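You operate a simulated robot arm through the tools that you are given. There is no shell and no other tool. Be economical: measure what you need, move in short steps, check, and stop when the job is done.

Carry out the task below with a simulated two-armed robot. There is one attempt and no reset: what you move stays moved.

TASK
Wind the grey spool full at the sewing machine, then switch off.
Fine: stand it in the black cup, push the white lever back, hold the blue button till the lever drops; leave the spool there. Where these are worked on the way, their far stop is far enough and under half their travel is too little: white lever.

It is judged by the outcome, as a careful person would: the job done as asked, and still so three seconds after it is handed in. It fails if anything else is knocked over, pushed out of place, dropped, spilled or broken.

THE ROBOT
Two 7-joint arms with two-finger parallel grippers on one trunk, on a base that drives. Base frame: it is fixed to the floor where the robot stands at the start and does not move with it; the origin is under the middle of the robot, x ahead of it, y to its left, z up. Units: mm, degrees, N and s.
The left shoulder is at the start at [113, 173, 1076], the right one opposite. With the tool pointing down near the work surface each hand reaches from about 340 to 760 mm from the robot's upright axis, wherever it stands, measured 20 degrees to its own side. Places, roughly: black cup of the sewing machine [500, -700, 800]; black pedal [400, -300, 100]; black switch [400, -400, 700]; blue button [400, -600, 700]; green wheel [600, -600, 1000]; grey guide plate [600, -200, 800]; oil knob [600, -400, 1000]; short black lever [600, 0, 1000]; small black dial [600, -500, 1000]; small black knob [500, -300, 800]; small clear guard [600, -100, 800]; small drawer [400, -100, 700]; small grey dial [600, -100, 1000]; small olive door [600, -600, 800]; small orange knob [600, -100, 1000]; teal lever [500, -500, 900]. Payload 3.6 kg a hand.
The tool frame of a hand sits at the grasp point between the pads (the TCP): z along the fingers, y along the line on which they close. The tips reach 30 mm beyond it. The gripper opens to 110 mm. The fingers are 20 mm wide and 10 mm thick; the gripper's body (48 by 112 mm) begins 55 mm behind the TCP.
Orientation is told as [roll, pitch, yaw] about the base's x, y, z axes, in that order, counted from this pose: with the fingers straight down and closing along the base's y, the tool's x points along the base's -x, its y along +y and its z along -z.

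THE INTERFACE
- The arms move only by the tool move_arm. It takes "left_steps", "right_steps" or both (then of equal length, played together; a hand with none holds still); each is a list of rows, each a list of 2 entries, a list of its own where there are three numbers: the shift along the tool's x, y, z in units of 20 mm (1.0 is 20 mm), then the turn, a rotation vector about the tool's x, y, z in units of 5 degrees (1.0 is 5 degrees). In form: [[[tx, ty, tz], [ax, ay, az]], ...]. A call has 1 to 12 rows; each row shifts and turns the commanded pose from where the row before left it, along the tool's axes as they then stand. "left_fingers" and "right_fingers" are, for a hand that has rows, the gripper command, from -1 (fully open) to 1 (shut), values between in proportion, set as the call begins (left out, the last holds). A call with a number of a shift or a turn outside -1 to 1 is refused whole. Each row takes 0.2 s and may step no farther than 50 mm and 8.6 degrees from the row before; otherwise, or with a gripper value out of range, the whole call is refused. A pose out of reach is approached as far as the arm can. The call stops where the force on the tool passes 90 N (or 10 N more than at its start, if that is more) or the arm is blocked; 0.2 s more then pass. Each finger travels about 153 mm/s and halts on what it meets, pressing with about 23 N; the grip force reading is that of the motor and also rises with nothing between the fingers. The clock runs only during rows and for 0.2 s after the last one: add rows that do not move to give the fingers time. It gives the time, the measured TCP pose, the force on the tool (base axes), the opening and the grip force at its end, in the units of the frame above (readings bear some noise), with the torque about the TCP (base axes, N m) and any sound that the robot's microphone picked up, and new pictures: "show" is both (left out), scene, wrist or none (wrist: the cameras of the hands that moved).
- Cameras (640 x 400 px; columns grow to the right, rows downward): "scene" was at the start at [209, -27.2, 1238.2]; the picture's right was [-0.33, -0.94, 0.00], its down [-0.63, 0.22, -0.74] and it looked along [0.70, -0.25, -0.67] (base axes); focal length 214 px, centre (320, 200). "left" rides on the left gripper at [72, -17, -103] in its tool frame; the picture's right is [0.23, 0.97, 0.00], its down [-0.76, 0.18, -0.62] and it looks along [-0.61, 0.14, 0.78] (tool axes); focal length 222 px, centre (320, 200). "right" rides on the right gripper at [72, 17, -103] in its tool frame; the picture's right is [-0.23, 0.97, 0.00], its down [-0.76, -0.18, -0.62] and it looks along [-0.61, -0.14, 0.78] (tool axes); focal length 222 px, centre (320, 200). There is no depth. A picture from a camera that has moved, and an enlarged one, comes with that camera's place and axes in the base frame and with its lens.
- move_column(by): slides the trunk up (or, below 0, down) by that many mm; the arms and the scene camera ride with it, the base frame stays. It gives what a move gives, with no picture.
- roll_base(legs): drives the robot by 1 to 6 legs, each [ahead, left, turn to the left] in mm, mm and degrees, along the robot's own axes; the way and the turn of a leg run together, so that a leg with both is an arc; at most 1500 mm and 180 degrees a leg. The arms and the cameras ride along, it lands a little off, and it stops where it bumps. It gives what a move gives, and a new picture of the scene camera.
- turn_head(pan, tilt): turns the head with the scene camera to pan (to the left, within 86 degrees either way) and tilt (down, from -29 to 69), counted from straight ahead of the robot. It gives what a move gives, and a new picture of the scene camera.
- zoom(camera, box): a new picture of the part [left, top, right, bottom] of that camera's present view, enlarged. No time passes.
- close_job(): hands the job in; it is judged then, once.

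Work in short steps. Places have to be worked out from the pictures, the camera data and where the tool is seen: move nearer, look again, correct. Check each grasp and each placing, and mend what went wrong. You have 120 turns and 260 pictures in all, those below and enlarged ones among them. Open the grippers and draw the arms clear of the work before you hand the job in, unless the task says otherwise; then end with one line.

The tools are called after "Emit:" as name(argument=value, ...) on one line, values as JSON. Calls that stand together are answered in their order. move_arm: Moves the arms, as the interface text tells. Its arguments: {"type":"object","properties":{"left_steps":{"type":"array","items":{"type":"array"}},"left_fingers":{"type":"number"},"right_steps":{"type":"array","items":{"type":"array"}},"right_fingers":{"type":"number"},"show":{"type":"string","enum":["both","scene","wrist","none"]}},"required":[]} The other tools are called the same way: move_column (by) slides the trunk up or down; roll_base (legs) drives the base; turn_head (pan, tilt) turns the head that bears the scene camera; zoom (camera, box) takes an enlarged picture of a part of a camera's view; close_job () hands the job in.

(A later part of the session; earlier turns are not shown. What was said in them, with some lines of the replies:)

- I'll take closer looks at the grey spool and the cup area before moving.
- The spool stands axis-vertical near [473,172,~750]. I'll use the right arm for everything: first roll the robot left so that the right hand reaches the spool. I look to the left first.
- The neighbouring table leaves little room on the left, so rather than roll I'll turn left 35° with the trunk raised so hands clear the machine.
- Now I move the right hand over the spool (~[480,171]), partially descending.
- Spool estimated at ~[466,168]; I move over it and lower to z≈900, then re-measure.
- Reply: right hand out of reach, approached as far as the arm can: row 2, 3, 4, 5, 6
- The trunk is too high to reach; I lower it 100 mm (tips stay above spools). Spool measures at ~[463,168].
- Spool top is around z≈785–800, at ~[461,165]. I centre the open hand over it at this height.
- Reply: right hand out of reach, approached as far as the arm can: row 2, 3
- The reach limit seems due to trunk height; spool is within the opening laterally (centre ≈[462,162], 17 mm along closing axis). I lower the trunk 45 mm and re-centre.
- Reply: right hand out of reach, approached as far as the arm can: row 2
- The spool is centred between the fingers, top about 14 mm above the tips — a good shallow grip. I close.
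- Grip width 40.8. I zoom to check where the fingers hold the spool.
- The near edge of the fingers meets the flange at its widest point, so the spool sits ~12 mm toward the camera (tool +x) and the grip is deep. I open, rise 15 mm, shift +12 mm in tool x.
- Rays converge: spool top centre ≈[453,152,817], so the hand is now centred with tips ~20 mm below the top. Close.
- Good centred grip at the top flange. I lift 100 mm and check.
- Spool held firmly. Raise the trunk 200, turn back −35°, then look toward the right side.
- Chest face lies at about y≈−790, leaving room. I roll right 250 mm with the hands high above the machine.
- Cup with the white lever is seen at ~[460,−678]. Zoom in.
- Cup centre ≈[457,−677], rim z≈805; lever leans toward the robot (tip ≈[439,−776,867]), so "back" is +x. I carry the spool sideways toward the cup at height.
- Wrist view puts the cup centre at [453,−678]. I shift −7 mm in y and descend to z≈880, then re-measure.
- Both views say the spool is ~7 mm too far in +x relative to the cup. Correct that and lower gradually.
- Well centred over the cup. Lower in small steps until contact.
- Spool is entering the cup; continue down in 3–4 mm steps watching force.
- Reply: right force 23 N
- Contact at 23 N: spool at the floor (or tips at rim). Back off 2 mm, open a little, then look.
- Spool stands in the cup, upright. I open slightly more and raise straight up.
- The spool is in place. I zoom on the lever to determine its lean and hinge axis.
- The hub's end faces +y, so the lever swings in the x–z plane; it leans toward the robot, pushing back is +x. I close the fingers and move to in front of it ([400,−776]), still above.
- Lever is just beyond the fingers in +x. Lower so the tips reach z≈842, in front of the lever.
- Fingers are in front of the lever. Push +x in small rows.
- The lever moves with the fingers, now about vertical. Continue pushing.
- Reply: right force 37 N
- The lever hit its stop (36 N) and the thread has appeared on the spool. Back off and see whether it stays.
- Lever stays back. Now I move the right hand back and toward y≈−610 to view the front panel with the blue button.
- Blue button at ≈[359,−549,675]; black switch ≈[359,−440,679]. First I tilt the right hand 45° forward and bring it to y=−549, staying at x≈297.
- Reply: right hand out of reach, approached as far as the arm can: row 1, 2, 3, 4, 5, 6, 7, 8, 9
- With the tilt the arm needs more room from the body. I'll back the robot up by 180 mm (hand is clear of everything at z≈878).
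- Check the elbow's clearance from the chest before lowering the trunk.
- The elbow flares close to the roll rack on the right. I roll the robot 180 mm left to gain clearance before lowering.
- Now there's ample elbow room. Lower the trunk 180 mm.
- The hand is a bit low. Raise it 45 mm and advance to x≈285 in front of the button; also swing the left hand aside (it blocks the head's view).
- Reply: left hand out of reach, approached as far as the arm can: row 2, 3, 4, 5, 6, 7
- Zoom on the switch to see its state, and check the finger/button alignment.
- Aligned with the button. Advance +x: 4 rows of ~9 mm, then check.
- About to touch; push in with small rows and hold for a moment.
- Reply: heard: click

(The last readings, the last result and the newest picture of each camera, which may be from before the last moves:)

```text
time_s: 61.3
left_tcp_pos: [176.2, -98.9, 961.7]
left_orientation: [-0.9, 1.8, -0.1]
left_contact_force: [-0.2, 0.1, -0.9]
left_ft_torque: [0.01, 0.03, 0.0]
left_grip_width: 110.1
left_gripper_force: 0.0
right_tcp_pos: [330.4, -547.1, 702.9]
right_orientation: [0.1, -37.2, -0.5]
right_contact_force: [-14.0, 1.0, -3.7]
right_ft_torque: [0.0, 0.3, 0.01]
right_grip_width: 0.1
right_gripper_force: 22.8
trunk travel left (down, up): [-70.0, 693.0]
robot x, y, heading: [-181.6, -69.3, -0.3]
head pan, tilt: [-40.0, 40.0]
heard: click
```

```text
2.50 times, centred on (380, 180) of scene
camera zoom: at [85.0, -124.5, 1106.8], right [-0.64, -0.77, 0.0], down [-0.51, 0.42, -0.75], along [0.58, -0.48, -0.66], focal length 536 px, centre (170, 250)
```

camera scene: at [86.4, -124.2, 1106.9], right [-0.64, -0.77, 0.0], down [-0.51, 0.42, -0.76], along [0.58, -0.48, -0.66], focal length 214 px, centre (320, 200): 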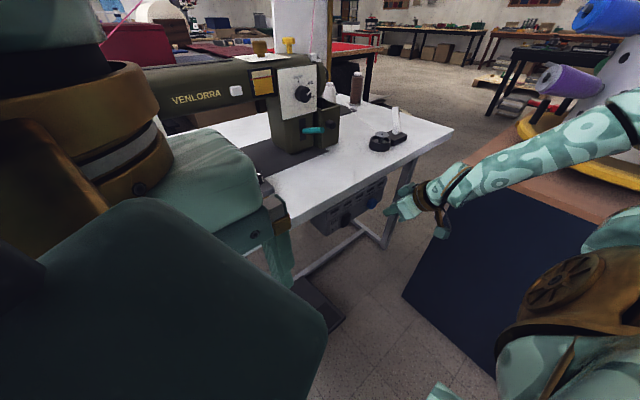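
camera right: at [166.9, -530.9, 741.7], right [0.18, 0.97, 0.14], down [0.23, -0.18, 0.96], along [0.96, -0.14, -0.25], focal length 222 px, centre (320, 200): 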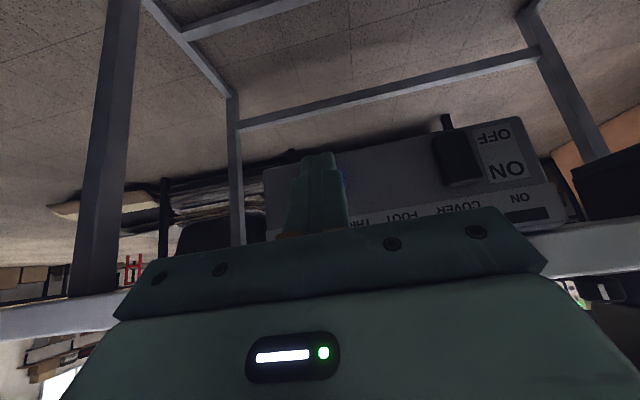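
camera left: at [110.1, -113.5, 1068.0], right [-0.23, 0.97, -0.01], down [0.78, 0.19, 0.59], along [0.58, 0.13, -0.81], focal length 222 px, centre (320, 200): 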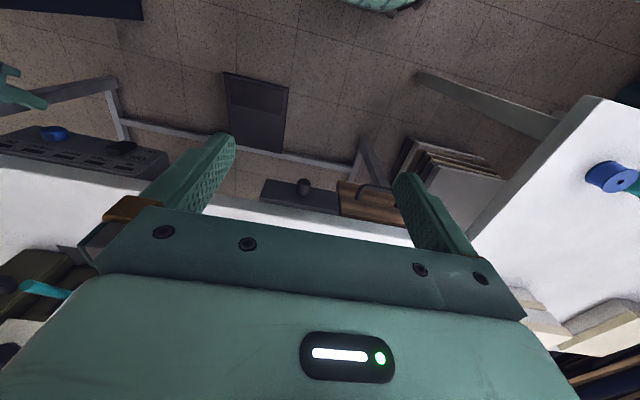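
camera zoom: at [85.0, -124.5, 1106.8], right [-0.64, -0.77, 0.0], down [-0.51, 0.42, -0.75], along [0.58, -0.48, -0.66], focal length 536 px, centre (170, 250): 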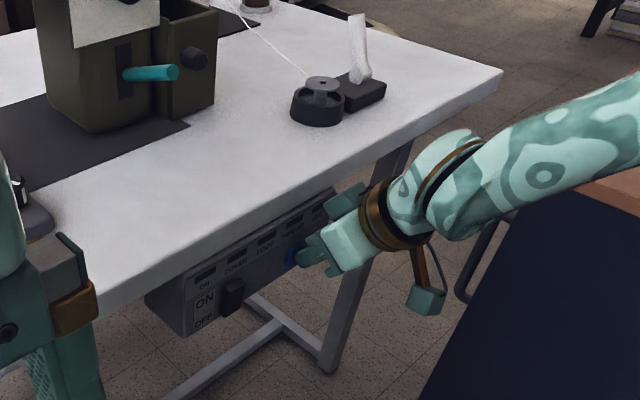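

A click but no winding sound yet. Hold a couple of seconds to see whether it winds.

Emit:
move_arm(right_steps=[[[-0.08, 0, 0.06], [0, 0, 0]], [[0, 0, 0], [0, 0, 0]], [[0, 0, 0], [0, 0, 0]], [[0, 0, 0], [0, 0, 0]], [[0, 0, 0], [0, 0, 0]], [[0, 0, 0], [0, 0, 0]], [[0, 0, 0], [0, 0, 0]], [[0, 0, 0], [0, 0, 0]], [[0, 0, 0], [0, 0, 0]], [[0, 0, 0], [0, 0, 0]]], show="none")

Emit:
zoom(camera="scene", box=[340, 100, 420, 150])

Emit:
zoom(camera="scene", box=[310, 180, 406, 240])

```text
time_s: 63.5
left_tcp_pos: [175.6, -99.1, 963.2]
left_orientation: [-1.0, 1.9, 0.0]
left_contact_force: [-0.2, 0.0, -0.4]
left_ft_torque: [-0.01, 0.03, -0.03]
left_grip_width: 109.9
left_gripper_force: 0.0
right_tcp_pos: [333.2, -547.7, 702.9]
right_orientation: [0.3, -37.4, -0.4]
right_contact_force: [-34.0, 2.9, -6.0]
right_ft_torque: [0.15, 0.78, 0.08]
right_grip_width: 0.0
right_gripper_force: 22.8
trunk travel left (down, up): [-70.0, 693.0]
robot x, y, heading: [-182.5, -71.8, -0.3]
head pan, tilt: [-40.0, 40.0]
```

```text
8.00 times, centred on (380, 125) of scene
camera zoom: at [83.7, -124.5, 1107.1], right [-0.64, -0.77, 0.0], down [-0.5, 0.42, -0.75], along [0.58, -0.48, -0.66], focal length 1716 px, centre (-160, 800)
```

zoom: 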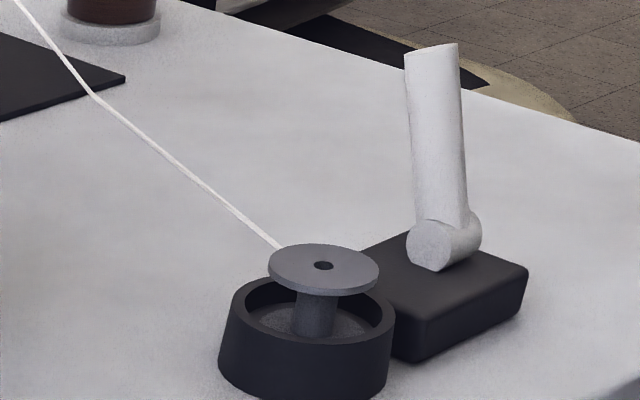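

```text
6.67 times, centred on (358, 210) of scene
camera zoom: at [83.7, -124.5, 1107.1], right [-0.64, -0.77, 0.0], down [-0.5, 0.42, -0.75], along [0.58, -0.48, -0.66], focal length 1430 px, centre (67, 133)
```

zoom: 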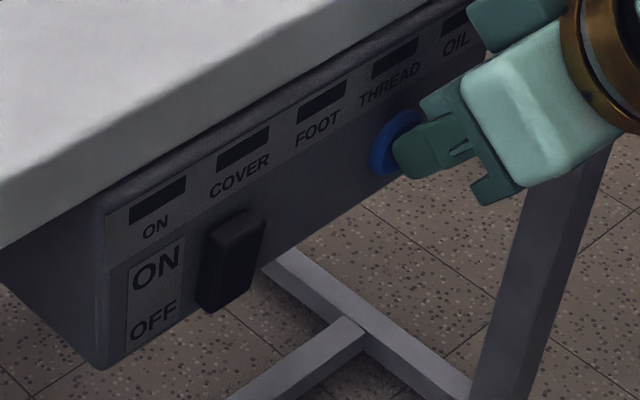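

It doesn't run: the ON lamp is dark, so the machine is off. Release the button, then go to the rocker's ON end (top, y≈−440).

Emit:
move_arm(right_steps=[[[0.64, 0, -0.48], [0, 0, 0]], [[0.64, 0, -0.48], [0, 0, 0]], [[-0.15, 0.9, -0.2], [0, 0, 0]], [[-0.15, 0.9, -0.2], [0, 0, 0]], [[0, 0.9, 0], [0, 0, 0]], [[0, 0.9, 0], [0, 0, 0]], [[0, 0.9, 0], [0, 0, 0]], [[0, 0.9, 0], [0, 0, 0]]], show="wrist")

Emit:
zoom(camera="scene", box=[290, 160, 402, 240])

```text
time_s: 65.3
left_tcp_pos: [178.5, -97.9, 961.1]
left_orientation: [-0.9, 2.1, 0.0]
left_contact_force: [-0.1, 0.5, -0.5]
left_ft_torque: [-0.01, 0.03, 0.02]
left_grip_width: 109.8
left_gripper_force: 0.0
right_tcp_pos: [305.8, -439.8, 713.8]
right_orientation: [0.0, -37.2, -0.4]
right_contact_force: [0.5, 0.6, -0.3]
right_ft_torque: [-0.02, 0.0, 0.04]
right_grip_width: 0.0
right_gripper_force: 22.7
trunk travel left (down, up): [-70.0, 693.0]
robot x, y, heading: [-184.5, -68.8, -0.3]
head pan, tilt: [-40.0, 40.0]
camera right: at [184.3, -422.4, 752.5], right [0.18, 0.97, 0.14], down [0.23, -0.18, 0.96], along [0.96, -0.14, -0.25], focal length 222 px, centre (320, 200)
```

right: 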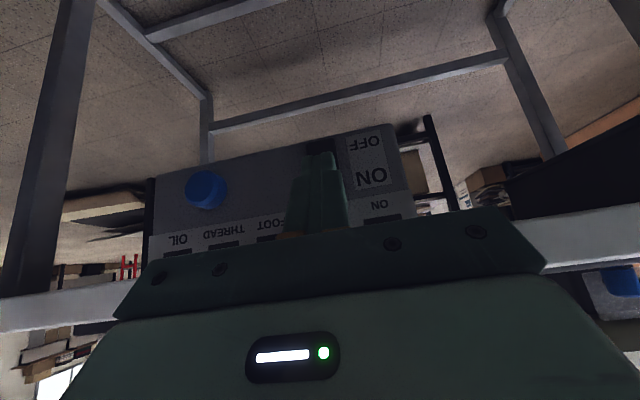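

```text
5.00 times, centred on (346, 200) of scene
camera zoom: at [85.9, -124.4, 1106.6], right [-0.64, -0.77, 0.0], down [-0.51, 0.42, -0.75], along [0.58, -0.48, -0.66], focal length 1072 px, centre (190, 200)
```

zoom: 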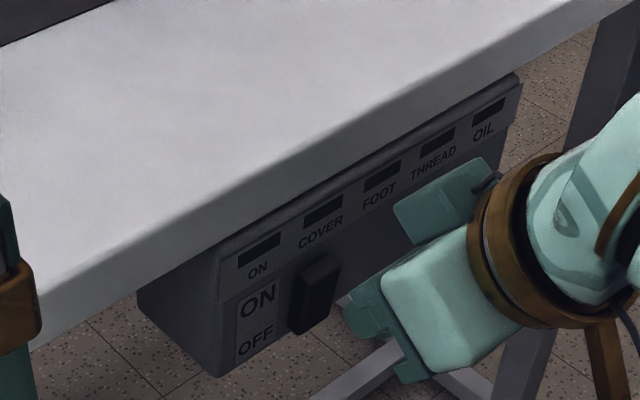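

Aligned with the rocker's upper (ON) half. Push +x gently.

Emit:
move_arm(right_steps=[[[-0.3, 0, 0.22], [0, 0, 0]], [[-0.2, 0, 0.15], [0, 0, 0]], [[-0.2, 0, 0.15], [0, 0, 0]], [[-0.2, 0, 0.15], [0, 0, 0]], [[0, 0, 0], [0, 0, 0]]], show="none")

Emit:
zoom(camera="scene", box=[290, 160, 402, 240])

```text
time_s: 66.5
left_tcp_pos: [177.2, -97.6, 962.4]
left_orientation: [-1.0, 2.0, -0.1]
left_contact_force: [-0.2, 0.5, -0.3]
left_ft_torque: [-0.03, 0.0, -0.02]
left_grip_width: 110.0
left_gripper_force: 0.1
right_tcp_pos: [326.8, -439.1, 712.5]
right_orientation: [0.1, -37.3, -0.2]
right_contact_force: [-0.1, 0.1, -0.3]
right_ft_torque: [-0.01, 0.01, -0.02]
right_grip_width: 0.0
right_gripper_force: 22.8
trunk travel left (down, up): [-70.0, 693.0]
robot x, y, heading: [-179.9, -70.4, -0.3]
head pan, tilt: [-40.0, 40.0]
```

```text
5.00 times, centred on (346, 200) of scene
camera zoom: at [85.8, -124.4, 1106.6], right [-0.64, -0.77, 0.0], down [-0.51, 0.42, -0.75], along [0.58, -0.48, -0.66], focal length 1072 px, centre (190, 200)
```

zoom: 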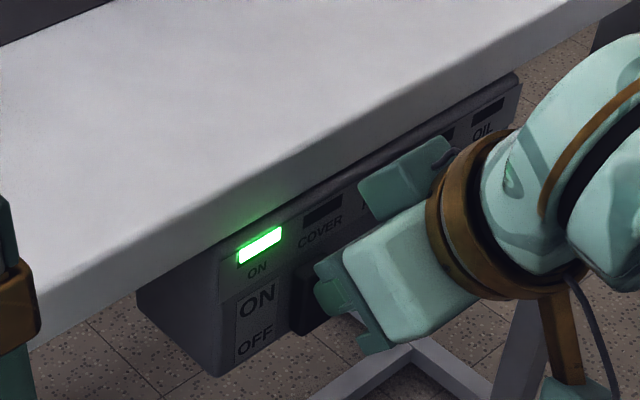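

ON lamp is lit. Back off and return to the blue button, checking the lamps and rocker.

Emit:
move_arm(right_steps=[[[0.5, 0, -0.38], [0, 0, 0]], [[0.15, -0.9, 0.2], [0, 0, 0]], [[0.15, -0.9, 0.2], [0, 0, 0]], [[0, -0.9, 0], [0, 0, 0]], [[0, -0.9, 0], [0, 0, 0]], [[0, -0.9, 0], [0, 0, 0]], [[0, -0.9, 0], [0, 0, 0]]], show="none")

Emit:
zoom(camera="scene", box=[290, 160, 402, 240])

Emit:
zoom(camera="scene", box=[330, 90, 442, 160])

```text
time_s: 68.1
left_tcp_pos: [176.8, -97.2, 962.1]
left_orientation: [-0.9, 2.0, 0.0]
left_contact_force: [0.5, 0.0, 0.7]
left_ft_torque: [0.01, 0.04, 0.02]
left_grip_width: 109.9
left_gripper_force: 0.0
right_tcp_pos: [312.5, -547.8, 702.0]
right_orientation: [0.2, -37.3, -0.3]
right_contact_force: [-0.2, -0.6, -0.2]
right_ft_torque: [-0.01, 0.02, -0.03]
right_grip_width: 0.1
right_gripper_force: 22.7
trunk travel left (down, up): [-70.0, 693.0]
robot x, y, heading: [-186.2, -69.8, -0.6]
head pan, tilt: [-40.0, 40.0]
```

```text
5.00 times, centred on (346, 200) of scene
camera zoom: at [85.8, -124.5, 1106.5], right [-0.64, -0.77, 0.0], down [-0.51, 0.42, -0.75], along [0.58, -0.48, -0.66], focal length 1072 px, centre (190, 200)
```

zoom: 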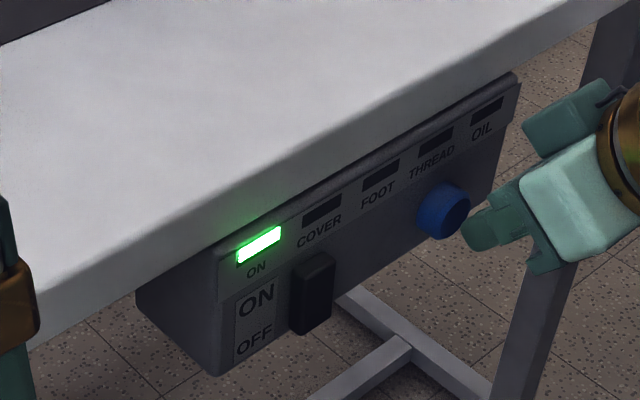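

```text
5.71 times, centred on (386, 125) of scene
camera zoom: at [85.8, -124.5, 1106.5], right [-0.64, -0.77, 0.0], down [-0.51, 0.42, -0.75], along [0.58, -0.48, -0.66], focal length 1226 px, centre (-57, 629)
```

zoom: 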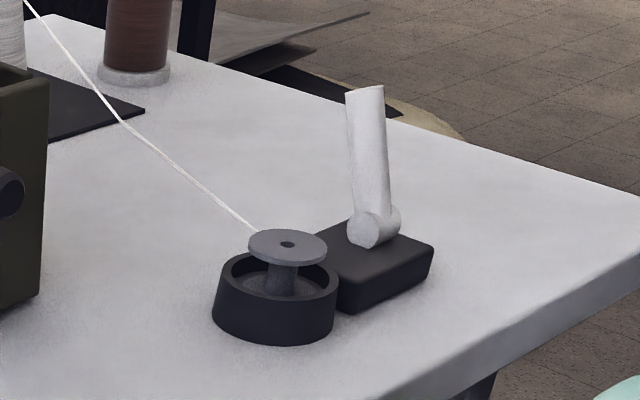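

Power on, no fault lamps. Press and hold the blue button.

Emit:
move_arm(right_steps=[[[-0.25, 0, 0.18], [0, 0, 0]], [[-0.25, 0, 0.18], [0, 0, 0]], [[-0.2, 0, 0.15], [0, 0, 0]], [[-0.15, 0, 0.11], [0, 0, 0]], [[0, 0, 0], [0, 0, 0]], [[0, 0, 0], [0, 0, 0]], [[0, 0, 0], [0, 0, 0]], [[0, 0, 0], [0, 0, 0]]], show="none")

Emit:
zoom(camera="scene", box=[330, 90, 442, 160])

```text
time_s: 69.9
left_tcp_pos: [174.5, -99.4, 961.5]
left_orientation: [-0.9, 1.9, -0.2]
left_contact_force: [-0.6, 0.5, 0.4]
left_ft_torque: [-0.04, 0.01, 0.01]
left_grip_width: 110.1
left_gripper_force: 0.0
right_tcp_pos: [333.1, -547.0, 702.1]
right_orientation: [0.2, -37.3, -0.4]
right_contact_force: [-26.7, 1.8, -5.1]
right_ft_torque: [0.0, 0.65, 0.08]
right_grip_width: 0.1
right_gripper_force: 22.9
trunk travel left (down, up): [-70.0, 693.0]
robot x, y, heading: [-185.6, -71.6, -0.2]
head pan, tilt: [-40.0, 40.0]
heard: click
```

```text
5.71 times, centred on (386, 125) of scene
camera zoom: at [83.9, -124.9, 1106.9], right [-0.64, -0.77, 0.0], down [-0.5, 0.42, -0.75], along [0.58, -0.48, -0.66], focal length 1226 px, centre (-57, 629)
```

zoom: 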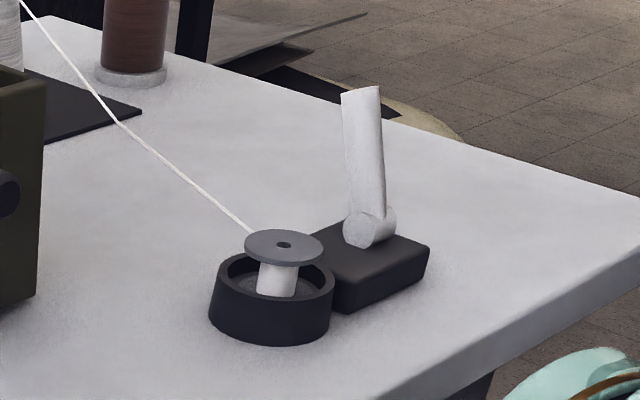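

The spool is winding (core turned white). Keep holding.

Emit:
move_arm(right_steps=[[[0, 0, 0], [0, 0, 0]], [[0, 0, 0], [0, 0, 0]], [[0, 0, 0], [0, 0, 0]], [[0, 0, 0], [0, 0, 0]], [[0, 0, 0], [0, 0, 0]], [[0, 0, 0], [0, 0, 0]], [[0, 0, 0], [0, 0, 0]], [[0, 0, 0], [0, 0, 0]], [[0, 0, 0], [0, 0, 0]], [[0, 0, 0], [0, 0, 0]], [[0, 0, 0], [0, 0, 0]], [[0, 0, 0], [0, 0, 0]]], show="none")

Emit:
zoom(camera="scene", box=[330, 90, 442, 160])

```text
time_s: 72.5
left_tcp_pos: [174.8, -98.5, 962.5]
left_orientation: [-0.9, 1.9, 0.1]
left_contact_force: [0.7, -0.2, 0.8]
left_ft_torque: [-0.01, 0.0, -0.01]
left_grip_width: 110.0
left_gripper_force: 0.1
right_tcp_pos: [332.7, -548.6, 703.2]
right_orientation: [0.1, -37.3, -0.3]
right_contact_force: [-28.4, 3.3, -7.1]
right_ft_torque: [0.06, 0.66, 0.07]
right_grip_width: 0.1
right_gripper_force: 23.1
trunk travel left (down, up): [-70.0, 693.0]
robot x, y, heading: [-183.3, -68.5, -0.6]
head pan, tilt: [-40.0, 40.0]
```

```text
5.71 times, centred on (386, 125) of scene
camera zoom: at [83.9, -124.8, 1107.0], right [-0.64, -0.77, 0.0], down [-0.5, 0.42, -0.75], along [0.58, -0.48, -0.66], focal length 1226 px, centre (-57, 629)
```

zoom: 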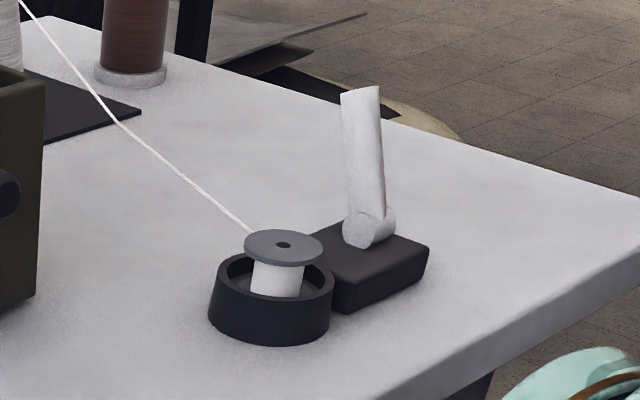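

Filling steadily; keep holding.

Emit:
move_arm(right_steps=[[[0, 0, 0], [0, 0, 0]], [[0, 0, 0], [0, 0, 0]], [[0, 0, 0], [0, 0, 0]], [[0, 0, 0], [0, 0, 0]], [[0, 0, 0], [0, 0, 0]], [[0, 0, 0], [0, 0, 0]], [[0, 0, 0], [0, 0, 0]], [[0, 0, 0], [0, 0, 0]], [[0, 0, 0], [0, 0, 0]], [[0, 0, 0], [0, 0, 0]], [[0, 0, 0], [0, 0, 0]], [[0, 0, 0], [0, 0, 0]]], show="none")

Emit:
zoom(camera="scene", box=[330, 90, 442, 160])

```text
time_s: 75.1
left_tcp_pos: [176.0, -98.4, 963.4]
left_orientation: [-1.0, 1.9, 0.0]
left_contact_force: [0.9, 1.0, 0.5]
left_ft_torque: [0.01, 0.01, 0.02]
left_grip_width: 110.1
left_gripper_force: 0.1
right_tcp_pos: [332.4, -547.4, 701.7]
right_orientation: [0.2, -37.3, -0.4]
right_contact_force: [-29.2, 1.6, -5.1]
right_ft_torque: [0.03, 0.69, 0.02]
right_grip_width: 0.0
right_gripper_force: 23.1
trunk travel left (down, up): [-70.0, 693.0]
robot x, y, heading: [-182.3, -70.2, -0.1]
head pan, tilt: [-40.0, 40.0]
```

```text
5.71 times, centred on (386, 125) of scene
camera zoom: at [83.7, -124.9, 1107.0], right [-0.64, -0.77, 0.0], down [-0.5, 0.42, -0.75], along [0.58, -0.48, -0.66], focal length 1226 px, centre (-57, 629)
```

zoom: 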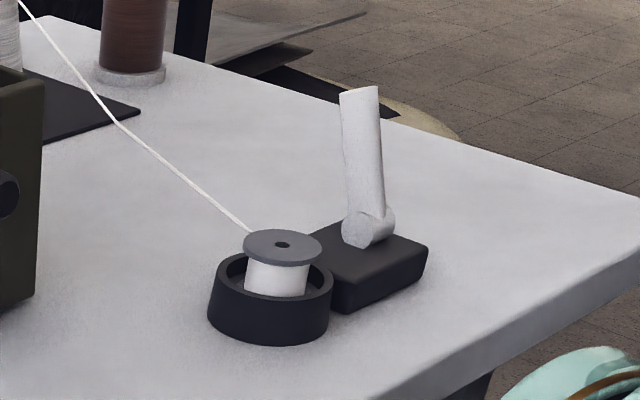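

Nearly full; lever still up. Keep holding.

Emit:
move_arm(right_steps=[[[0, 0, 0], [0, 0, 0]], [[0, 0, 0], [0, 0, 0]], [[0, 0, 0], [0, 0, 0]], [[0, 0, 0], [0, 0, 0]], [[0, 0, 0], [0, 0, 0]], [[0, 0, 0], [0, 0, 0]], [[0, 0, 0], [0, 0, 0]], [[0, 0, 0], [0, 0, 0]], [[0, 0, 0], [0, 0, 0]], [[0, 0, 0], [0, 0, 0]]], show="none")

Emit:
zoom(camera="scene", box=[330, 90, 442, 160])

```text
time_s: 77.3
left_tcp_pos: [176.8, -97.7, 963.9]
left_orientation: [-0.9, 1.9, 0.0]
left_contact_force: [-0.5, 0.0, -0.4]
left_ft_torque: [0.01, 0.0, 0.01]
left_grip_width: 110.0
left_gripper_force: 0.0
right_tcp_pos: [332.0, -548.0, 703.8]
right_orientation: [0.2, -37.4, -0.4]
right_contact_force: [-29.6, 0.7, -4.5]
right_ft_torque: [0.01, 0.57, -0.03]
right_grip_width: 0.0
right_gripper_force: 22.3
trunk travel left (down, up): [-70.0, 693.0]
robot x, y, heading: [-185.2, -70.3, -0.6]
head pan, tilt: [-40.0, 40.0]
```

```text
5.71 times, centred on (386, 125) of scene
camera zoom: at [83.6, -124.9, 1107.0], right [-0.64, -0.77, 0.0], down [-0.5, 0.42, -0.75], along [0.58, -0.48, -0.66], focal length 1226 px, centre (-57, 629)
```

zoom: 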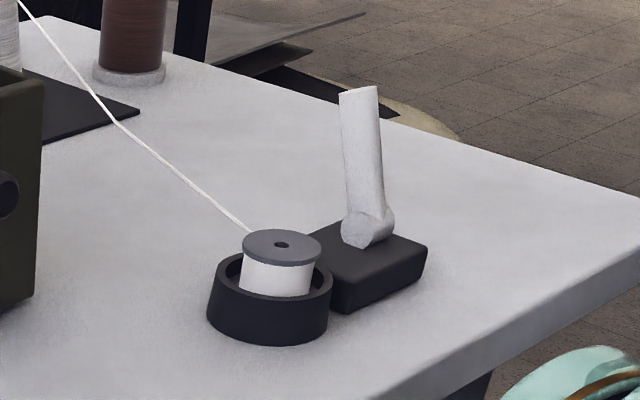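

Still a bit to go; hold on.

Emit:
move_arm(right_steps=[[[0, 0, 0], [0, 0, 0]], [[0, 0, 0], [0, 0, 0]], [[0, 0, 0], [0, 0, 0]], [[0, 0, 0], [0, 0, 0]], [[0, 0, 0], [0, 0, 0]], [[0, 0, 0], [0, 0, 0]], [[0, 0, 0], [0, 0, 0]], [[0, 0, 0], [0, 0, 0]]], show="none")

Emit:
zoom(camera="scene", box=[330, 90, 442, 160])

```text
time_s: 79.1
left_tcp_pos: [176.0, -98.7, 963.6]
left_orientation: [-0.8, 1.9, 0.0]
left_contact_force: [0.1, 0.0, 0.3]
left_ft_torque: [0.01, -0.01, -0.01]
left_grip_width: 109.9
left_gripper_force: 0.0
right_tcp_pos: [332.8, -548.3, 702.8]
right_orientation: [0.3, -37.3, -0.3]
right_contact_force: [-28.7, -1.2, -3.8]
right_ft_torque: [-0.02, 0.57, -0.03]
right_grip_width: 0.0
right_gripper_force: 22.9
trunk travel left (down, up): [-70.0, 693.0]
robot x, y, heading: [-186.7, -68.7, -0.6]
head pan, tilt: [-40.0, 40.0]
```

```text
5.71 times, centred on (386, 125) of scene
camera zoom: at [83.5, -125.0, 1107.0], right [-0.64, -0.77, 0.0], down [-0.5, 0.42, -0.75], along [0.58, -0.48, -0.66], focal length 1226 px, centre (-57, 629)
```

zoom: 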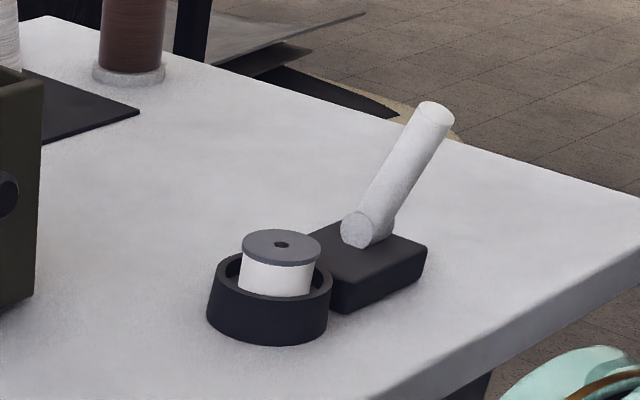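

Lever dropped, spool full. Release the button, then move to the rocker's lower (OFF) end.

Emit:
move_arm(right_steps=[[[0.64, 0, -0.48], [0, 0, 0]], [[0.64, 0, -0.48], [0, 0, 0]], [[0.24, 0.9, 0.32], [0, 0, 0]], [[0.24, 0.9, 0.32], [0, 0, 0]], [[0, 0.9, 0], [0, 0, 0]], [[0, 0.9, 0], [0, 0, 0]], [[0, 0.9, 0], [0, 0, 0]], [[0, 0.9, 0], [0, 0, 0]]], show="none")

Emit:
zoom(camera="scene", box=[290, 160, 402, 240])

```text
time_s: 80.9
left_tcp_pos: [176.7, -98.0, 961.3]
left_orientation: [-0.9, 2.0, 0.0]
left_contact_force: [-0.9, 0.3, 0.0]
left_ft_torque: [0.01, 0.01, 0.03]
left_grip_width: 109.8
left_gripper_force: 0.1
right_tcp_pos: [302.8, -440.4, 686.0]
right_orientation: [0.1, -37.4, -0.2]
right_contact_force: [0.0, 0.4, 0.0]
right_ft_torque: [0.01, 0.01, -0.02]
right_grip_width: 0.0
right_gripper_force: 23.4
trunk travel left (down, up): [-70.0, 693.0]
robot x, y, heading: [-187.9, -69.2, -0.6]
head pan, tilt: [-40.0, 40.0]
```

```text
5.00 times, centred on (346, 200) of scene
camera zoom: at [85.7, -124.6, 1106.5], right [-0.64, -0.77, 0.0], down [-0.51, 0.42, -0.75], along [0.58, -0.48, -0.66], focal length 1072 px, centre (190, 200)
```

zoom: 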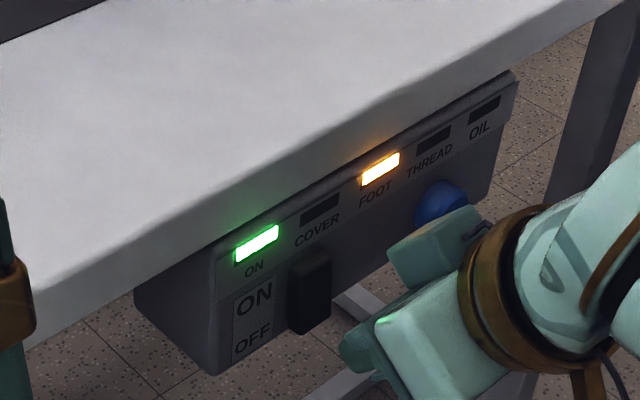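

FOOT lamp lit (machine no longer in winding mode) — irrelevant; switch off by pressing the rocker's lower end.

Emit:
move_arm(right_steps=[[[-0.3, 0, 0.22], [0, 0, 0]], [[-0.25, 0, 0.19], [0, 0, 0]], [[-0.2, 0, 0.15], [0, 0, 0]], [[-0.2, 0, 0.15], [0, 0, 0]], [[0, 0, 0], [0, 0, 0]]], show="none")

Emit:
zoom(camera="scene", box=[290, 160, 402, 240])

```text
time_s: 82.1
left_tcp_pos: [177.3, -99.0, 963.1]
left_orientation: [-1.0, 2.0, 0.0]
left_contact_force: [0.0, 0.1, -0.9]
left_ft_torque: [0.02, -0.03, 0.01]
left_grip_width: 110.1
left_gripper_force: 0.0
right_tcp_pos: [325.9, -439.9, 686.4]
right_orientation: [0.1, -37.2, -0.2]
right_contact_force: [-1.9, 0.1, -1.0]
right_ft_torque: [0.01, 0.04, -0.02]
right_grip_width: 0.1
right_gripper_force: 22.6
trunk travel left (down, up): [-70.0, 693.0]
robot x, y, heading: [-182.4, -70.1, -0.6]
head pan, tilt: [-40.0, 40.0]
```

```text
5.00 times, centred on (346, 200) of scene
camera zoom: at [85.5, -124.6, 1106.5], right [-0.64, -0.77, 0.0], down [-0.5, 0.42, -0.75], along [0.58, -0.48, -0.66], focal length 1072 px, centre (190, 200)
```

zoom: 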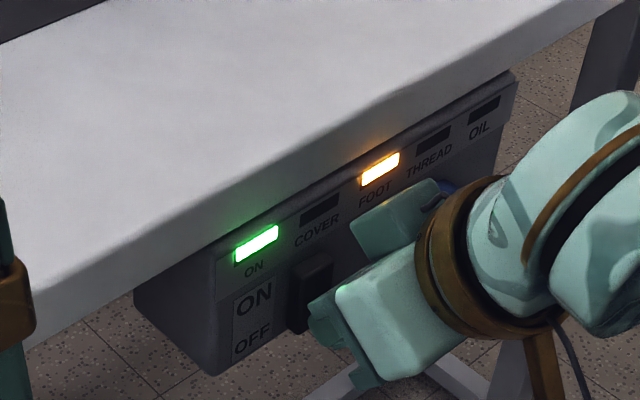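

Just touching; push a few mm more.

Emit:
move_arm(right_steps=[[[-0.15, 0, 0.11], [0, 0, 0]], [[-0.15, 0, 0.11], [0, 0, 0]], [[0, 0, 0], [0, 0, 0]]], show="none")

Emit:
zoom(camera="scene", box=[290, 160, 402, 240])

```text
time_s: 82.9
left_tcp_pos: [172.7, -99.3, 963.6]
left_orientation: [-0.9, 1.6, -0.1]
left_contact_force: [0.6, -0.4, 1.3]
left_ft_torque: [0.0, 0.0, -0.01]
left_grip_width: 110.0
left_gripper_force: 0.0
right_tcp_pos: [327.3, -439.8, 685.5]
right_orientation: [0.3, -36.9, -0.5]
right_contact_force: [-57.7, -0.5, -1.8]
right_ft_torque: [-0.54, 1.14, -0.05]
right_grip_width: 0.0
right_gripper_force: 22.9
trunk travel left (down, up): [-70.0, 693.0]
robot x, y, heading: [-186.4, -72.4, -0.5]
head pan, tilt: [-40.0, 40.0]
```

```text
5.00 times, centred on (346, 200) of scene
camera zoom: at [80.5, -125.2, 1107.6], right [-0.64, -0.76, 0.0], down [-0.5, 0.42, -0.75], along [0.58, -0.48, -0.66], focal length 1072 px, centre (190, 200)
```

zoom: 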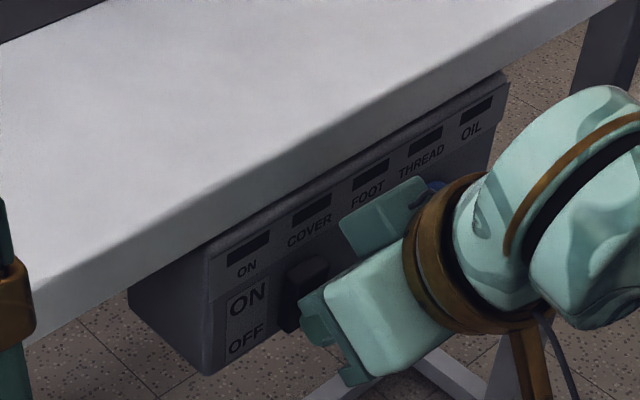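

Lamps are out: switched off. Back away from the panel and open the gripper, then check.

Emit:
move_arm(right_steps=[[[0.64, 0, -0.48], [0, 0, 0]], [[0.8, 0, -0.6], [0, 0, 0]], [[0.8, 0, -0.6], [0, 0, 0]], [[0.8, 0, -0.6], [0, 0, 0]]], show="none")

Emit:
move_arm(right_steps=[[[0, 0, 0], [0, 0, 0]], [[0, 0, 0], [0, 0, 0]], [[0, 0, 0], [0, 0, 0]], [[0, 0, 0], [0, 0, 0]]], right_fingers=-1, show="scene")

Emit:
zoom(camera="scene", box=[290, 90, 450, 240])

```text
time_s: 83.9
left_tcp_pos: [177.4, -99.1, 962.7]
left_orientation: [-0.8, 2.0, 0.0]
left_contact_force: [0.6, 0.4, 0.6]
left_ft_torque: [0.0, 0.0, 0.0]
left_grip_width: 110.1
left_gripper_force: 0.0
right_tcp_pos: [265.6, -446.4, 680.8]
right_orientation: [0.3, -37.3, -0.3]
right_contact_force: [-0.3, -0.1, 0.0]
right_ft_torque: [0.01, 0.0, 0.0]
right_grip_width: 0.0
right_gripper_force: 22.9
right hand out of reach, approached as far as the arm can: row 4
trunk travel left (down, up): [-70.0, 693.0]
robot x, y, heading: [-184.1, -70.8, -0.3]
head pan, tilt: [-40.0, 40.0]
```

```text
time_s: 84.9
left_tcp_pos: [177.1, -99.1, 962.4]
left_orientation: [-1.0, 1.9, 0.0]
left_contact_force: [0.3, 0.0, -0.9]
left_ft_torque: [0.02, 0.0, 0.01]
left_grip_width: 109.8
left_gripper_force: 0.0
right_tcp_pos: [264.4, -445.8, 680.6]
right_orientation: [0.2, -37.4, -0.3]
right_contact_force: [-0.3, 0.3, 0.7]
right_ft_torque: [0.01, -0.04, -0.02]
right_grip_width: 109.8
right_gripper_force: 0.1
trunk travel left (down, up): [-70.0, 693.0]
robot x, y, heading: [-185.9, -71.0, -0.5]
head pan, tilt: [-40.0, 40.0]
camera scene: at [85.6, -124.6, 1106.5], right [-0.64, -0.77, 0.0], down [-0.5, 0.42, -0.75], along [0.58, -0.48, -0.66], focal length 214 px, centre (320, 200)
```

scene: 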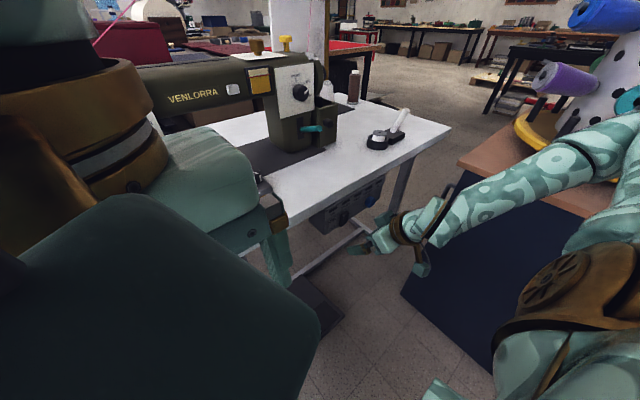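

```text
2.67 times, centred on (370, 165) of scene
camera zoom: at [85.6, -124.6, 1106.5], right [-0.64, -0.77, 0.0], down [-0.5, 0.42, -0.75], along [0.58, -0.48, -0.66], focal length 572 px, centre (187, 293)
```

zoom: 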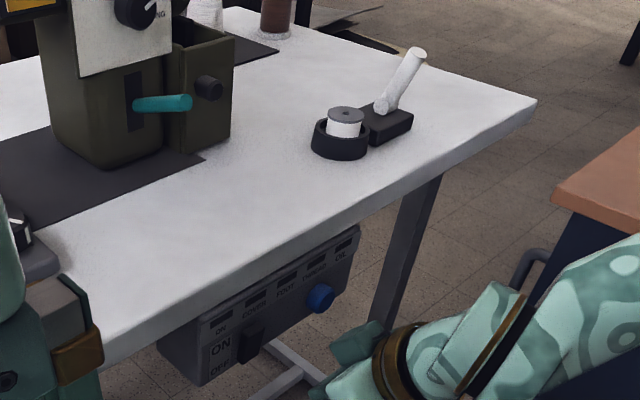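

The spool is full in the cup, the lever has dropped, the machine is off and both hands are clear. I hand the job in.

Emit:
close_job()

```text
The job is handed in.
```

The grey spool is wound full and left standing in the black cup. The white lever has dropped, and the sewing machine is switched off with all its lamps out; I had to switch it on first, because it was off at the start.
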